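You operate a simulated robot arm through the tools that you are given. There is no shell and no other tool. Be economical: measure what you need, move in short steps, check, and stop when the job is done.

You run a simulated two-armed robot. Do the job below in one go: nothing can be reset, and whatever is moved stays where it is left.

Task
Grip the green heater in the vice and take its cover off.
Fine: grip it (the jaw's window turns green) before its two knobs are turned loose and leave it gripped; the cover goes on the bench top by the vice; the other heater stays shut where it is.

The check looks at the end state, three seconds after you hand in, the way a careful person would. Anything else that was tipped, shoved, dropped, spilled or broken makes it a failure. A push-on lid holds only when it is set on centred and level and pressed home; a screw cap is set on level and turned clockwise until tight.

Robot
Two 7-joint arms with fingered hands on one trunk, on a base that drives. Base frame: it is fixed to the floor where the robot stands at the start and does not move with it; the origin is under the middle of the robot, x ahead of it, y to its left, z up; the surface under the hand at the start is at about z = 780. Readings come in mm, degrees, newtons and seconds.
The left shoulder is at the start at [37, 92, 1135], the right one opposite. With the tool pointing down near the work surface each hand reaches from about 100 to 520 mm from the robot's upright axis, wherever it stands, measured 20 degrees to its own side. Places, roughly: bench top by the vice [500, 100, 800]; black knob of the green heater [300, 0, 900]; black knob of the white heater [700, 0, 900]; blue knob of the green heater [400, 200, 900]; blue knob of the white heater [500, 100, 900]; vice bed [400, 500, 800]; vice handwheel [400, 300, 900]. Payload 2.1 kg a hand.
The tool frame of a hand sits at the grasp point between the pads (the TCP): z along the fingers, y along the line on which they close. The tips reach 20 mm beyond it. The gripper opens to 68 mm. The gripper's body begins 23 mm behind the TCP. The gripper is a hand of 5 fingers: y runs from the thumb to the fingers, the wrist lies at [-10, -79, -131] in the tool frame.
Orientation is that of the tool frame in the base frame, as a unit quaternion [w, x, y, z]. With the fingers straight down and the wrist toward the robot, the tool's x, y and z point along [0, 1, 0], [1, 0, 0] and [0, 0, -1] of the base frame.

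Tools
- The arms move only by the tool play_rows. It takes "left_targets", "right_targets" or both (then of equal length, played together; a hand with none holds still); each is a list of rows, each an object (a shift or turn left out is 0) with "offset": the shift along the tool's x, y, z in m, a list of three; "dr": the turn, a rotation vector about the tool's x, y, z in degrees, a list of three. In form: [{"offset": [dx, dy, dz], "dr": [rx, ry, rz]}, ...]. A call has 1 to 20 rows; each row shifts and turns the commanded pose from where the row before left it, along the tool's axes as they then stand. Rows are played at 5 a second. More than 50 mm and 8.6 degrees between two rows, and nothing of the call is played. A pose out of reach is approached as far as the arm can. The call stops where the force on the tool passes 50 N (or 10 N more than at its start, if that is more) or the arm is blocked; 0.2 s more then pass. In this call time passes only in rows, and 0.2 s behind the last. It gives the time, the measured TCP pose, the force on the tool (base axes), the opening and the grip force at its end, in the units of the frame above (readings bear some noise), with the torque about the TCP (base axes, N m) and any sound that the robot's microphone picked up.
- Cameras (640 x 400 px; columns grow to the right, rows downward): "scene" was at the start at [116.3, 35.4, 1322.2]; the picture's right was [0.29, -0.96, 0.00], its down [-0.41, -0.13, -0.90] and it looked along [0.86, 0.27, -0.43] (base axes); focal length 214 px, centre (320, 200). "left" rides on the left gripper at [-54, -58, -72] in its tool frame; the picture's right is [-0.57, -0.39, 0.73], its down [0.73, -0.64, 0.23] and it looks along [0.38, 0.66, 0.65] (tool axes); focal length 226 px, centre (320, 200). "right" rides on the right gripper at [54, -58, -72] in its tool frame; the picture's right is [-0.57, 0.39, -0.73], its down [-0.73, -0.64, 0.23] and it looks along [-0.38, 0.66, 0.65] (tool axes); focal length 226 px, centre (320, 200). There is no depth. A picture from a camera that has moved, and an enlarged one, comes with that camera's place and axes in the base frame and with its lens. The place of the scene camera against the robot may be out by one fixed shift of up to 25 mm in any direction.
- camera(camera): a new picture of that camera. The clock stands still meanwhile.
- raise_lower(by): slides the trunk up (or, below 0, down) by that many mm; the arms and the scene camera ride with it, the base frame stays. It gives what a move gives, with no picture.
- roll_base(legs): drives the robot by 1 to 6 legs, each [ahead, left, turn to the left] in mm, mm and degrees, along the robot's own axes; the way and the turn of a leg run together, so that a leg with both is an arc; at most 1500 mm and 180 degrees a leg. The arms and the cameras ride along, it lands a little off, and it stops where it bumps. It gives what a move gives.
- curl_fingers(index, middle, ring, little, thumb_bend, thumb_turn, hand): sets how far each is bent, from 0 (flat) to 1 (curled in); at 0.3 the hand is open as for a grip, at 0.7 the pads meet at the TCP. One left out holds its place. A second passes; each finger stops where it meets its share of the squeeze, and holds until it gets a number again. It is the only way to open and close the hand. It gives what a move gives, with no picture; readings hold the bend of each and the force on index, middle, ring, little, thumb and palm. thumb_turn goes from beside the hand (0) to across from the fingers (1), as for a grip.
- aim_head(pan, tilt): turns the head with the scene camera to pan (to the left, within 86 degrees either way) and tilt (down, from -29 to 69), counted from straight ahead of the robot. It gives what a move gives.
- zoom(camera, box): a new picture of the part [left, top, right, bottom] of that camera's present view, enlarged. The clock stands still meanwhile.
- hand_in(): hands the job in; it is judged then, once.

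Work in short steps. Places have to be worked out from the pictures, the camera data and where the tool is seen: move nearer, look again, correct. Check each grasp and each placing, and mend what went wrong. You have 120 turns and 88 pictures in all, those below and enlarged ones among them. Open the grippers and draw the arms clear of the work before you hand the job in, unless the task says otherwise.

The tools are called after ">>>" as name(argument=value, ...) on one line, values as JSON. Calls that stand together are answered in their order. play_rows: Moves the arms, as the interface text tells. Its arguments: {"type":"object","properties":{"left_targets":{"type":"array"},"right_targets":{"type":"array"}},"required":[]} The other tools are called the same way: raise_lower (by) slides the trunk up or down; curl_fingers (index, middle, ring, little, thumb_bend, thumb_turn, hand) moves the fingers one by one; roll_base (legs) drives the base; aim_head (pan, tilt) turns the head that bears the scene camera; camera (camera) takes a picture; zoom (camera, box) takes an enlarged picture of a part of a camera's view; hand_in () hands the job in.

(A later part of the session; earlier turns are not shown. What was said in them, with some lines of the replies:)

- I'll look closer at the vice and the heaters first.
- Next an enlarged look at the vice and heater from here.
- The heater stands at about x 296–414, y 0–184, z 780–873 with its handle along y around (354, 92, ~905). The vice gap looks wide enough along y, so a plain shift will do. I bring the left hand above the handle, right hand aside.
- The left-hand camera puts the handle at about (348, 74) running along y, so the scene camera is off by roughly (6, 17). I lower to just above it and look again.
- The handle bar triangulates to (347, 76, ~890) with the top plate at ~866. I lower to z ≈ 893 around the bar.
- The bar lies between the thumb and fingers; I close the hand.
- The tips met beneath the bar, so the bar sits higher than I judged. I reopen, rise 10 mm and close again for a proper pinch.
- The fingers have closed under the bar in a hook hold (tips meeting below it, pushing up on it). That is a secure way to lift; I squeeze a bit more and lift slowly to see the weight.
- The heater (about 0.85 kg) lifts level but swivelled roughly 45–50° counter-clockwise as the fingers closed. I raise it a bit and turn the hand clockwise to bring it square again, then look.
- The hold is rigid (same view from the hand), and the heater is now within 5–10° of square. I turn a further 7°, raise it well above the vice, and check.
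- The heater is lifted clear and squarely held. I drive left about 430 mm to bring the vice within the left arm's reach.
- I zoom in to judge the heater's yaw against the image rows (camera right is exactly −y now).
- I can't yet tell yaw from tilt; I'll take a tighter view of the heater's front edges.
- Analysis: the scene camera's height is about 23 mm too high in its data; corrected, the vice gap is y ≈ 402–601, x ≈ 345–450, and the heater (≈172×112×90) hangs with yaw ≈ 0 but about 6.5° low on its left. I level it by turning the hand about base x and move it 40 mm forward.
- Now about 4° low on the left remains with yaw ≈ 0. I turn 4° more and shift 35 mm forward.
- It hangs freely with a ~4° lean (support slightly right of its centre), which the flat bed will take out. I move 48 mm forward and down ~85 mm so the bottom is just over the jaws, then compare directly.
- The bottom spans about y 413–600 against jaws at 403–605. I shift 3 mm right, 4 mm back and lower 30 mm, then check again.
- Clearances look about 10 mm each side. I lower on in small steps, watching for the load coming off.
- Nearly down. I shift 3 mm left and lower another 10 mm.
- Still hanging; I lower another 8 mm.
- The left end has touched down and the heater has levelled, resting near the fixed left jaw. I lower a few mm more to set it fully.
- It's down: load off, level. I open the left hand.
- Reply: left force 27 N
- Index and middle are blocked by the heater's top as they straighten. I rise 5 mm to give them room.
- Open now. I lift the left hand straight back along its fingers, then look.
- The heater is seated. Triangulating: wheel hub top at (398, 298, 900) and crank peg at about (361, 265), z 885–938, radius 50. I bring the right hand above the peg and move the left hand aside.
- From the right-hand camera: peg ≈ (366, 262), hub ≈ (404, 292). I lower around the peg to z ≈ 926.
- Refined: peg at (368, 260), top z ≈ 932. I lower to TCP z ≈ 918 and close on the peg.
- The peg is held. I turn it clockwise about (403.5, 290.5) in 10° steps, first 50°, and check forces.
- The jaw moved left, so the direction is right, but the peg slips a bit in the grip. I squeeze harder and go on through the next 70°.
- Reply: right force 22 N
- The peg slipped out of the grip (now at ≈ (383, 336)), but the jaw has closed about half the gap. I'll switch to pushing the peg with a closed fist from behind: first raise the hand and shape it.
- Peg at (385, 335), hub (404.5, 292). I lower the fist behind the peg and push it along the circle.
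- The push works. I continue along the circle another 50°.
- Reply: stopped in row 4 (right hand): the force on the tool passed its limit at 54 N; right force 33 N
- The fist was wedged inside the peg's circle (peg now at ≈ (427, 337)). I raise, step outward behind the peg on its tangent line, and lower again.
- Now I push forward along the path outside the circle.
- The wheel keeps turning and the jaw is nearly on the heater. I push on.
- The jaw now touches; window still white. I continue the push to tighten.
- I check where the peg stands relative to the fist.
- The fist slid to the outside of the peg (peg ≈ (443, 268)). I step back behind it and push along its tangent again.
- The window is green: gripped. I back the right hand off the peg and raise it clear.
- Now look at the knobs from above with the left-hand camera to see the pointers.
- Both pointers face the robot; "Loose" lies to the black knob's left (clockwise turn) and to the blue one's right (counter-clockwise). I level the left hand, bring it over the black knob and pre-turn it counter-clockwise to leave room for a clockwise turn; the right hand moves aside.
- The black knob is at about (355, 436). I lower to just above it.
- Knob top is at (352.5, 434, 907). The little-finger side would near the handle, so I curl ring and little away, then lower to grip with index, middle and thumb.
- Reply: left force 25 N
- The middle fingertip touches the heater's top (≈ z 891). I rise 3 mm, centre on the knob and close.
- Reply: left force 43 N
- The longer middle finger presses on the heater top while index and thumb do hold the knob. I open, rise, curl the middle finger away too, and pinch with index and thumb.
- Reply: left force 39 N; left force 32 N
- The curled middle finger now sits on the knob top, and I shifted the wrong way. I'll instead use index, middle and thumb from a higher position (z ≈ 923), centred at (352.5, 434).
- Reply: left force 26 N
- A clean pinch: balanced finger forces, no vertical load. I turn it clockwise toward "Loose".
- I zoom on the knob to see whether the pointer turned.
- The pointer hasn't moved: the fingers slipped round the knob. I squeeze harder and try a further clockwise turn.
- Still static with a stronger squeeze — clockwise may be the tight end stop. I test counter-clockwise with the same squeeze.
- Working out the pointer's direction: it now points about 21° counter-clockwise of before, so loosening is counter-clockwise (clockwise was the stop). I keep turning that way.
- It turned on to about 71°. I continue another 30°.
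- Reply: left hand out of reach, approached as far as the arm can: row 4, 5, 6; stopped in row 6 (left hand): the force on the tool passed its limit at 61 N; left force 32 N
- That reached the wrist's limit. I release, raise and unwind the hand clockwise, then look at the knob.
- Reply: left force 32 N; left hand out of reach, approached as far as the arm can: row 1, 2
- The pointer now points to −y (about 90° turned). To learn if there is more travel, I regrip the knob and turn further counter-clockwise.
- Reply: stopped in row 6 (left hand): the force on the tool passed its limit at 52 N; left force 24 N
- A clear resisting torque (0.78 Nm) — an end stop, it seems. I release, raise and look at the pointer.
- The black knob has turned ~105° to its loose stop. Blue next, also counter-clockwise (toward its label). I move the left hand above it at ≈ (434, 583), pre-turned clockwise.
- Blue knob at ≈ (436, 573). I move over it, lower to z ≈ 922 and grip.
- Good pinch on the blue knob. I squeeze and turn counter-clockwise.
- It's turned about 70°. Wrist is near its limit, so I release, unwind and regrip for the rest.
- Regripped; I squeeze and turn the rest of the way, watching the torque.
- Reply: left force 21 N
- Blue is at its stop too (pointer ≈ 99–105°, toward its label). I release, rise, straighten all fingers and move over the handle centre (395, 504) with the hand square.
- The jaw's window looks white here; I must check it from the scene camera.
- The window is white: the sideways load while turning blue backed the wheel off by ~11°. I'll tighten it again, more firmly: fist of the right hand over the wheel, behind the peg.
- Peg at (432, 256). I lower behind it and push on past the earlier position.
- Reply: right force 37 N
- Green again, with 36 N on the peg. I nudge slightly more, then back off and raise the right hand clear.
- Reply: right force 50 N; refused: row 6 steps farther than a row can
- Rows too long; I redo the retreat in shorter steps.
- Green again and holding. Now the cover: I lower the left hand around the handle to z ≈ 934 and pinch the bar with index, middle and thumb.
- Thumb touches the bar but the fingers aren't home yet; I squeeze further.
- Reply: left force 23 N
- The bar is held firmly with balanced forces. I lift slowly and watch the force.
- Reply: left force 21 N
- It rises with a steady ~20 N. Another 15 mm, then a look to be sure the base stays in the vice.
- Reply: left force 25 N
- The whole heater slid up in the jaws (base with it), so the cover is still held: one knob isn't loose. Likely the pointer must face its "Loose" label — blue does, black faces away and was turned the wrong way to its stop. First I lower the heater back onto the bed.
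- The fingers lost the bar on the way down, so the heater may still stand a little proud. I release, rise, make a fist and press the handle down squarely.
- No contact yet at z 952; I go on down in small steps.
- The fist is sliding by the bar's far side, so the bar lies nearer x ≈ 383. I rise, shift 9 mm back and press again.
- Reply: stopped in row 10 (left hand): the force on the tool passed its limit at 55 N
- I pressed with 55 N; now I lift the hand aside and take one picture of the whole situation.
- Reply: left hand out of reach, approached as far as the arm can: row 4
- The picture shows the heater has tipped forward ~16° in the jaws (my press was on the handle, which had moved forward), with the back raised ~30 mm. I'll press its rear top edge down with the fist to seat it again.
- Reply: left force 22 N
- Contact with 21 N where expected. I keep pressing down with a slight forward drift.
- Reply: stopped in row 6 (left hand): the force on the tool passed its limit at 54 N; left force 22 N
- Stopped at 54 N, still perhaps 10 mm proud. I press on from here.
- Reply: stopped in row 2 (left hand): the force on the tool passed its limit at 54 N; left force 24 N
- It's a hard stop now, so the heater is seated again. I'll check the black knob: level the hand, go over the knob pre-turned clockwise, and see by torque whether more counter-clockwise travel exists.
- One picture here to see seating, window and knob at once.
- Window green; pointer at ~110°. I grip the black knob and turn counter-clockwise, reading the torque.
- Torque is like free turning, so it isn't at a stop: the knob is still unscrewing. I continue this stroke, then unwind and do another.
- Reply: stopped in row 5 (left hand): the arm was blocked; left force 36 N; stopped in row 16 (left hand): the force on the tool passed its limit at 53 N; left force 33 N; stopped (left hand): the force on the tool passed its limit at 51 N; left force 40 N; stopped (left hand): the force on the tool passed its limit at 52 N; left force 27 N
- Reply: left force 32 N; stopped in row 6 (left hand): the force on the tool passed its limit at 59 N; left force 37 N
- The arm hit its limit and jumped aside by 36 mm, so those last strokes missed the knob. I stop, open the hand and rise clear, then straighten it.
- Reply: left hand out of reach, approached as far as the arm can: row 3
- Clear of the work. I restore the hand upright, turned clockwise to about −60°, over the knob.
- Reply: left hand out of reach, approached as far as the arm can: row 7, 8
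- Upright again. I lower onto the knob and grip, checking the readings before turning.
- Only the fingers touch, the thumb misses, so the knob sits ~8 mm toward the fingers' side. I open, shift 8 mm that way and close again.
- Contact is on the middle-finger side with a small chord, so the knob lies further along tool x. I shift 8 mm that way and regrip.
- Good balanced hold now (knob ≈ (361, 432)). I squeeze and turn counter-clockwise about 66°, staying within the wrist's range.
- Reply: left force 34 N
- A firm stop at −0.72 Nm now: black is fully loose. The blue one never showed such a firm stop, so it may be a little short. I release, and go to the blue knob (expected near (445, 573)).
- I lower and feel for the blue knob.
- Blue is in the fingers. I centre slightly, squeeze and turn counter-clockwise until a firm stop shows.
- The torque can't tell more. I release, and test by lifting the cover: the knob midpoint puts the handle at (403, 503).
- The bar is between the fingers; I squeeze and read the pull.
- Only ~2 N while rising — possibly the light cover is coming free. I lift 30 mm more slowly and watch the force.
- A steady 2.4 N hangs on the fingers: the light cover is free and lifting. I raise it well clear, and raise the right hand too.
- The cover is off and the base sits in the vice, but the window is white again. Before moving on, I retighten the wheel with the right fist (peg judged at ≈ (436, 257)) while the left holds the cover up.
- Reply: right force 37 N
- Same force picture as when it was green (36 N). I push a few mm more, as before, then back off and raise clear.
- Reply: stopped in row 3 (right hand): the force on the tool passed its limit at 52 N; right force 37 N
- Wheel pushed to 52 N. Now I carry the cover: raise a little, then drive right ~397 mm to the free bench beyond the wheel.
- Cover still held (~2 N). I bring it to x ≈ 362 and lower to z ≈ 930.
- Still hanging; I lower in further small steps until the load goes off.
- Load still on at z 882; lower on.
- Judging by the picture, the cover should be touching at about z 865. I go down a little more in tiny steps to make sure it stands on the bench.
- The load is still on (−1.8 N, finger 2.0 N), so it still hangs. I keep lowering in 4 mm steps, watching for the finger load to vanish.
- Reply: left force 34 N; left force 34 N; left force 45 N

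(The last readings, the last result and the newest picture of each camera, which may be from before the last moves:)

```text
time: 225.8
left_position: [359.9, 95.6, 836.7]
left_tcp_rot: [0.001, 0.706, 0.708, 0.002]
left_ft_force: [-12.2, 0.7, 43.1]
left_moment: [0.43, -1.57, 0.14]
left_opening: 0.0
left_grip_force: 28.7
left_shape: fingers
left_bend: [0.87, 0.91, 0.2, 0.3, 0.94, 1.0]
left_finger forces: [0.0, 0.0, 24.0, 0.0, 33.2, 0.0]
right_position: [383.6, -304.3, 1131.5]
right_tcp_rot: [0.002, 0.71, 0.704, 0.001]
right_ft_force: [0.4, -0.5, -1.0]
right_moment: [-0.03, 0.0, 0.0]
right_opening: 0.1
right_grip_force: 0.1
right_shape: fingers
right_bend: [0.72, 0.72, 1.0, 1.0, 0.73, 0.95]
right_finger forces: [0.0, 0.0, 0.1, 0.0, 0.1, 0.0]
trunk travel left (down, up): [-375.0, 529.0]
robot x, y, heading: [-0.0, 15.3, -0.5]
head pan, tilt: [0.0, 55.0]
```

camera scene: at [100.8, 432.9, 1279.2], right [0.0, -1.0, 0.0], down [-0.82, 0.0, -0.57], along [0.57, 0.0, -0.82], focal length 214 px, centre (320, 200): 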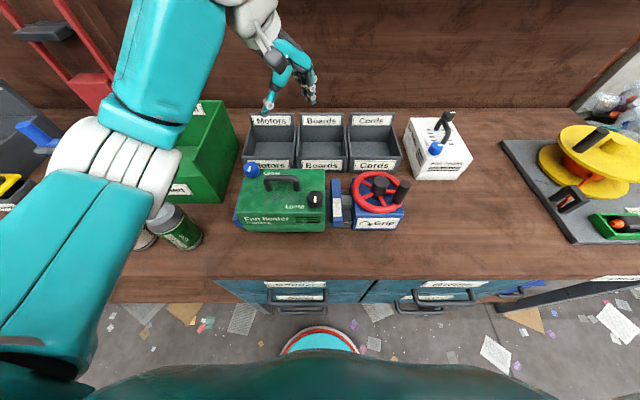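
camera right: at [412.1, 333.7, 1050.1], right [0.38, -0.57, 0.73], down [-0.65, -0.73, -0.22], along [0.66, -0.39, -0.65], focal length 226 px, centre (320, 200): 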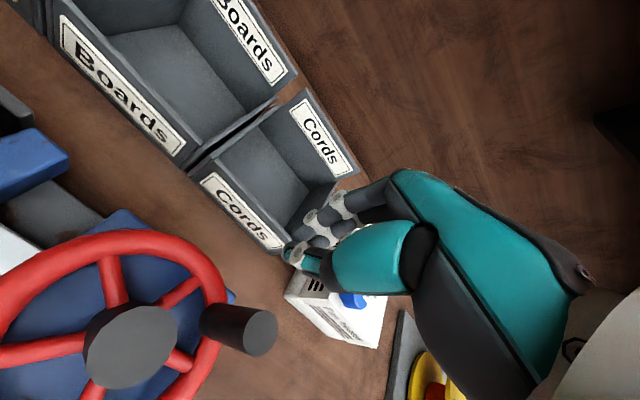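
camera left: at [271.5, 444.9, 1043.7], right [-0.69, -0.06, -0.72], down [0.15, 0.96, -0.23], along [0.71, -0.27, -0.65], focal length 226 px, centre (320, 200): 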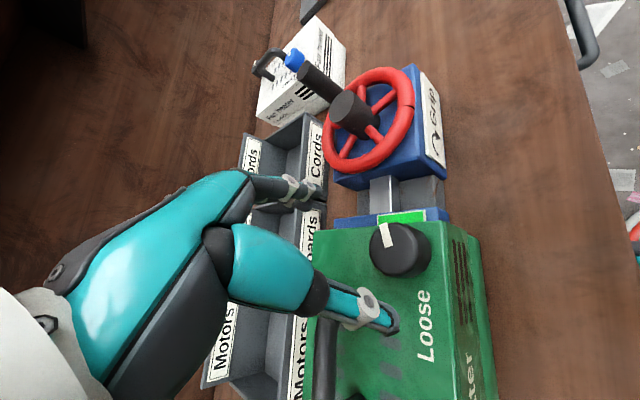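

The cover stands on the bench (thumb now pressing its top). I rise 13 mm and open the hand.

>>> play_rows(left_targets=[{"offset": [0, 0, -0.004]}, {"offset": [0, 0, -0.005]}, {"offset": [0, 0, -0.003]}, {}])

>>> curl_fingers(hand="left", index=0.3, middle=0.3, ring=0.3, little=0.3, thumb_bend=0.25, thumb_turn=0.98)

>>> play_rows(left_targets=[{"offset": [0, 0, -0.003]}, {"offset": [0, 0, -0.003]}, {}])

>>> curl_fingers(hand="left", index=0.3, middle=0.3, thumb_bend=0.25)

```text
time: 226.8
left_position: [361.9, 96.0, 845.7]
left_tcp_rot: [-0.003, 0.706, 0.709, 0.0]
left_ft_force: [0.3, 0.2, 1.7]
left_moment: [0.03, -0.09, -0.03]
left_opening: 0.0
left_grip_force: 0.7
left_shape: fingers
left_bend: [0.86, 0.9, 0.27, 0.3, 0.88, 1.0]
left_finger forces: [0.0, 0.1, 1.1, 0.0, 0.1, 0.1]
right_position: [386.9, -303.3, 1129.2]
right_tcp_rot: [0.001, 0.71, 0.704, 0.0]
right_ft_force: [-0.6, 0.3, 0.0]
right_moment: [0.0, 0.02, 0.0]
right_opening: 0.1
right_grip_force: 0.0
right_shape: fingers
right_bend: [0.72, 0.72, 1.0, 1.0, 0.73, 0.95]
right_finger forces: [0.0, 0.0, 0.1, 0.0, 0.0, 0.1]
trunk travel left (down, up): [-375.0, 529.0]
robot x, y, heading: [1.9, 15.1, -0.6]
head pan, tilt: [0.0, 55.0]
```

```text
time: 227.8
left_position: [362.9, 96.1, 847.9]
left_tcp_rot: [0.0, 0.706, 0.708, 0.0]
left_ft_force: [3.4, -1.0, 13.2]
left_moment: [-0.03, -0.09, -0.03]
left_opening: 0.0
left_grip_force: 24.7
left_shape: fingers
left_bend: [0.73, 0.74, 0.3, 0.3, 0.81, 1.0]
left_finger forces: [0.1, 0.0, 0.2, 0.0, 49.3, 0.0]
right_position: [386.5, -304.7, 1129.8]
right_tcp_rot: [0.001, 0.71, 0.704, 0.0]
right_ft_force: [-0.8, 0.8, -0.1]
right_moment: [0.0, 0.01, -0.01]
right_opening: 0.0
right_grip_force: 0.0
right_shape: fingers
right_bend: [0.72, 0.72, 1.0, 1.0, 0.73, 0.95]
right_finger forces: [0.0, 0.0, 0.0, 0.0, 0.0, 0.0]
trunk travel left (down, up): [-375.0, 529.0]
robot x, y, heading: [-0.6, 12.4, -0.4]
head pan, tilt: [0.0, 55.0]
```

```text
time: 228.6
left_position: [361.3, 97.3, 851.5]
left_tcp_rot: [-0.001, 0.707, 0.708, 0.0]
left_ft_force: [-0.4, -0.9, -0.7]
left_moment: [0.01, 0.02, 0.0]
left_opening: 0.0
left_grip_force: 0.3
left_shape: fingers
left_bend: [0.73, 0.74, 0.3, 0.3, 0.81, 1.0]
left_finger forces: [0.3, 0.1, 0.0, 0.0, 0.1, 0.0]
right_position: [387.6, -303.7, 1129.5]
right_tcp_rot: [0.0, 0.71, 0.704, 0.0]
right_ft_force: [1.1, 0.6, 0.5]
right_moment: [-0.03, -0.01, -0.01]
right_opening: 0.0
right_grip_force: 0.1
right_shape: fingers
right_bend: [0.72, 0.72, 1.0, 1.0, 0.73, 0.95]
right_finger forces: [0.1, 0.0, 0.1, 0.0, 0.0, 0.1]
trunk travel left (down, up): [-375.0, 529.0]
robot x, y, heading: [-0.4, 15.6, -0.2]
head pan, tilt: [0.0, 55.0]
```

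```text
time: 229.6
left_position: [362.8, 95.3, 852.7]
left_tcp_rot: [-0.001, 0.706, 0.708, 0.0]
left_ft_force: [0.0, 0.6, 0.3]
left_moment: [-0.02, 0.0, 0.01]
left_opening: 65.0
left_grip_force: 0.1
left_shape: fingers
left_bend: [0.3, 0.3, 0.3, 0.3, 0.25, 0.95]
left_finger forces: [0.0, 0.0, 0.0, 0.0, 0.1, 0.0]
right_position: [387.7, -302.8, 1130.3]
right_tcp_rot: [0.0, 0.71, 0.704, -0.001]
right_ft_force: [-0.4, -0.6, -0.3]
right_moment: [-0.01, 0.02, 0.03]
right_opening: 0.0
right_grip_force: 0.0
right_shape: fingers
right_bend: [0.72, 0.72, 1.0, 1.0, 0.73, 0.95]
right_finger forces: [0.0, 0.0, 0.0, 0.0, 0.0, 0.0]
trunk travel left (down, up): [-375.0, 529.0]
robot x, y, heading: [1.7, 15.0, -0.3]
head pan, tilt: [0.0, 55.0]
```

Open with no load. I lift straight up slowly, checking that nothing comes along, and open the right hand.

>>> play_rows(left_targets=[{"offset": [0, 0, -0.01]}, {"offset": [0, 0, -0.015]}, {"offset": [0, 0, -0.02]}, {"offset": [0, 0, -0.03]}, {"offset": [0, 0, -0.04]}, {"offset": [0, 0, -0.04]}, {"offset": [0, 0, -0.04]}, {"offset": [0, 0, -0.04]}, {"offset": [0, 0, -0.04]}, {}])

>>> curl_fingers(hand="right", index=0.3, middle=0.3, ring=0.3, little=0.3, thumb_bend=0.3)

```text
time: 231.8
left_position: [362.6, 96.1, 1128.5]
left_tcp_rot: [-0.001, 0.706, 0.709, 0.0]
left_ft_force: [0.0, -0.1, -0.1]
left_moment: [0.0, -0.01, 0.02]
left_opening: 65.5
left_grip_force: 0.1
left_shape: fingers
left_bend: [0.3, 0.3, 0.3, 0.3, 0.25, 0.95]
left_finger forces: [0.0, 0.0, 0.0, 0.0, 0.0, 0.0]
right_position: [386.9, -303.4, 1128.6]
right_tcp_rot: [0.0, 0.71, 0.704, -0.001]
right_ft_force: [0.0, -0.1, 0.0]
right_moment: [-0.01, 0.02, -0.01]
right_opening: 0.0
right_grip_force: 0.1
right_shape: fingers
right_bend: [0.72, 0.72, 1.0, 1.0, 0.73, 0.95]
right_finger forces: [0.1, 0.1, 0.0, 0.0, 0.1, 0.1]
trunk travel left (down, up): [-375.0, 529.0]
robot x, y, heading: [-3.5, 17.9, -0.3]
head pan, tilt: [0.0, 55.0]
```

```text
time: 232.8
left_position: [363.3, 96.9, 1127.9]
left_tcp_rot: [-0.001, 0.706, 0.708, 0.0]
left_ft_force: [0.1, 0.5, 0.5]
left_moment: [-0.01, 0.01, 0.02]
left_opening: 65.2
left_grip_force: 0.2
left_shape: fingers
left_bend: [0.3, 0.3, 0.3, 0.3, 0.25, 0.95]
left_finger forces: [0.0, 0.1, 0.0, 0.1, 0.1, 0.1]
right_position: [388.4, -302.6, 1129.7]
right_tcp_rot: [0.0, 0.71, 0.704, -0.001]
right_ft_force: [-0.2, 0.3, -0.2]
right_moment: [0.0, -0.02, -0.01]
right_opening: 61.8
right_grip_force: 0.1
right_shape: fingers
right_bend: [0.3, 0.3, 0.3, 0.3, 0.3, 1.0]
right_finger forces: [0.0, 0.1, 0.1, 0.0, 0.0, 0.0]
trunk travel left (down, up): [-375.0, 529.0]
robot x, y, heading: [-5.0, 15.4, -0.4]
head pan, tilt: [0.0, 55.0]
```

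The hands are empty and clear, the cover stands on the bench, and the wheel was retightened; I hand the job in.

>>> hand_in()

```text
The job is handed in.
```

The green heater's cover is off and on the bench top to the right of the vice, but I can't confirm that the heater was still gripped when I handed the job in.

- **Grip:** the jaw's window was green before I loosened the first (black) knob. It turned white twice afterwards. I first saw it white after turning the blue knob, so the heater may not have been gripped while that knob was turned. I retightened it to green, but it was white again once the cover came off. I then turned the handwheel again with about the same force that had turned it green, but had no pictures left to check the window.
- **Lifting:** on my first try at the cover the whole heater slid up about 25 mm in the jaws and tipped forward, so I pressed it back down. In the last picture the base was sitting in the vice.
- **Cover:** I set it down by feel, with no picture after I let go.
- **White heater:** I did not touch it; the last picture shows it shut.
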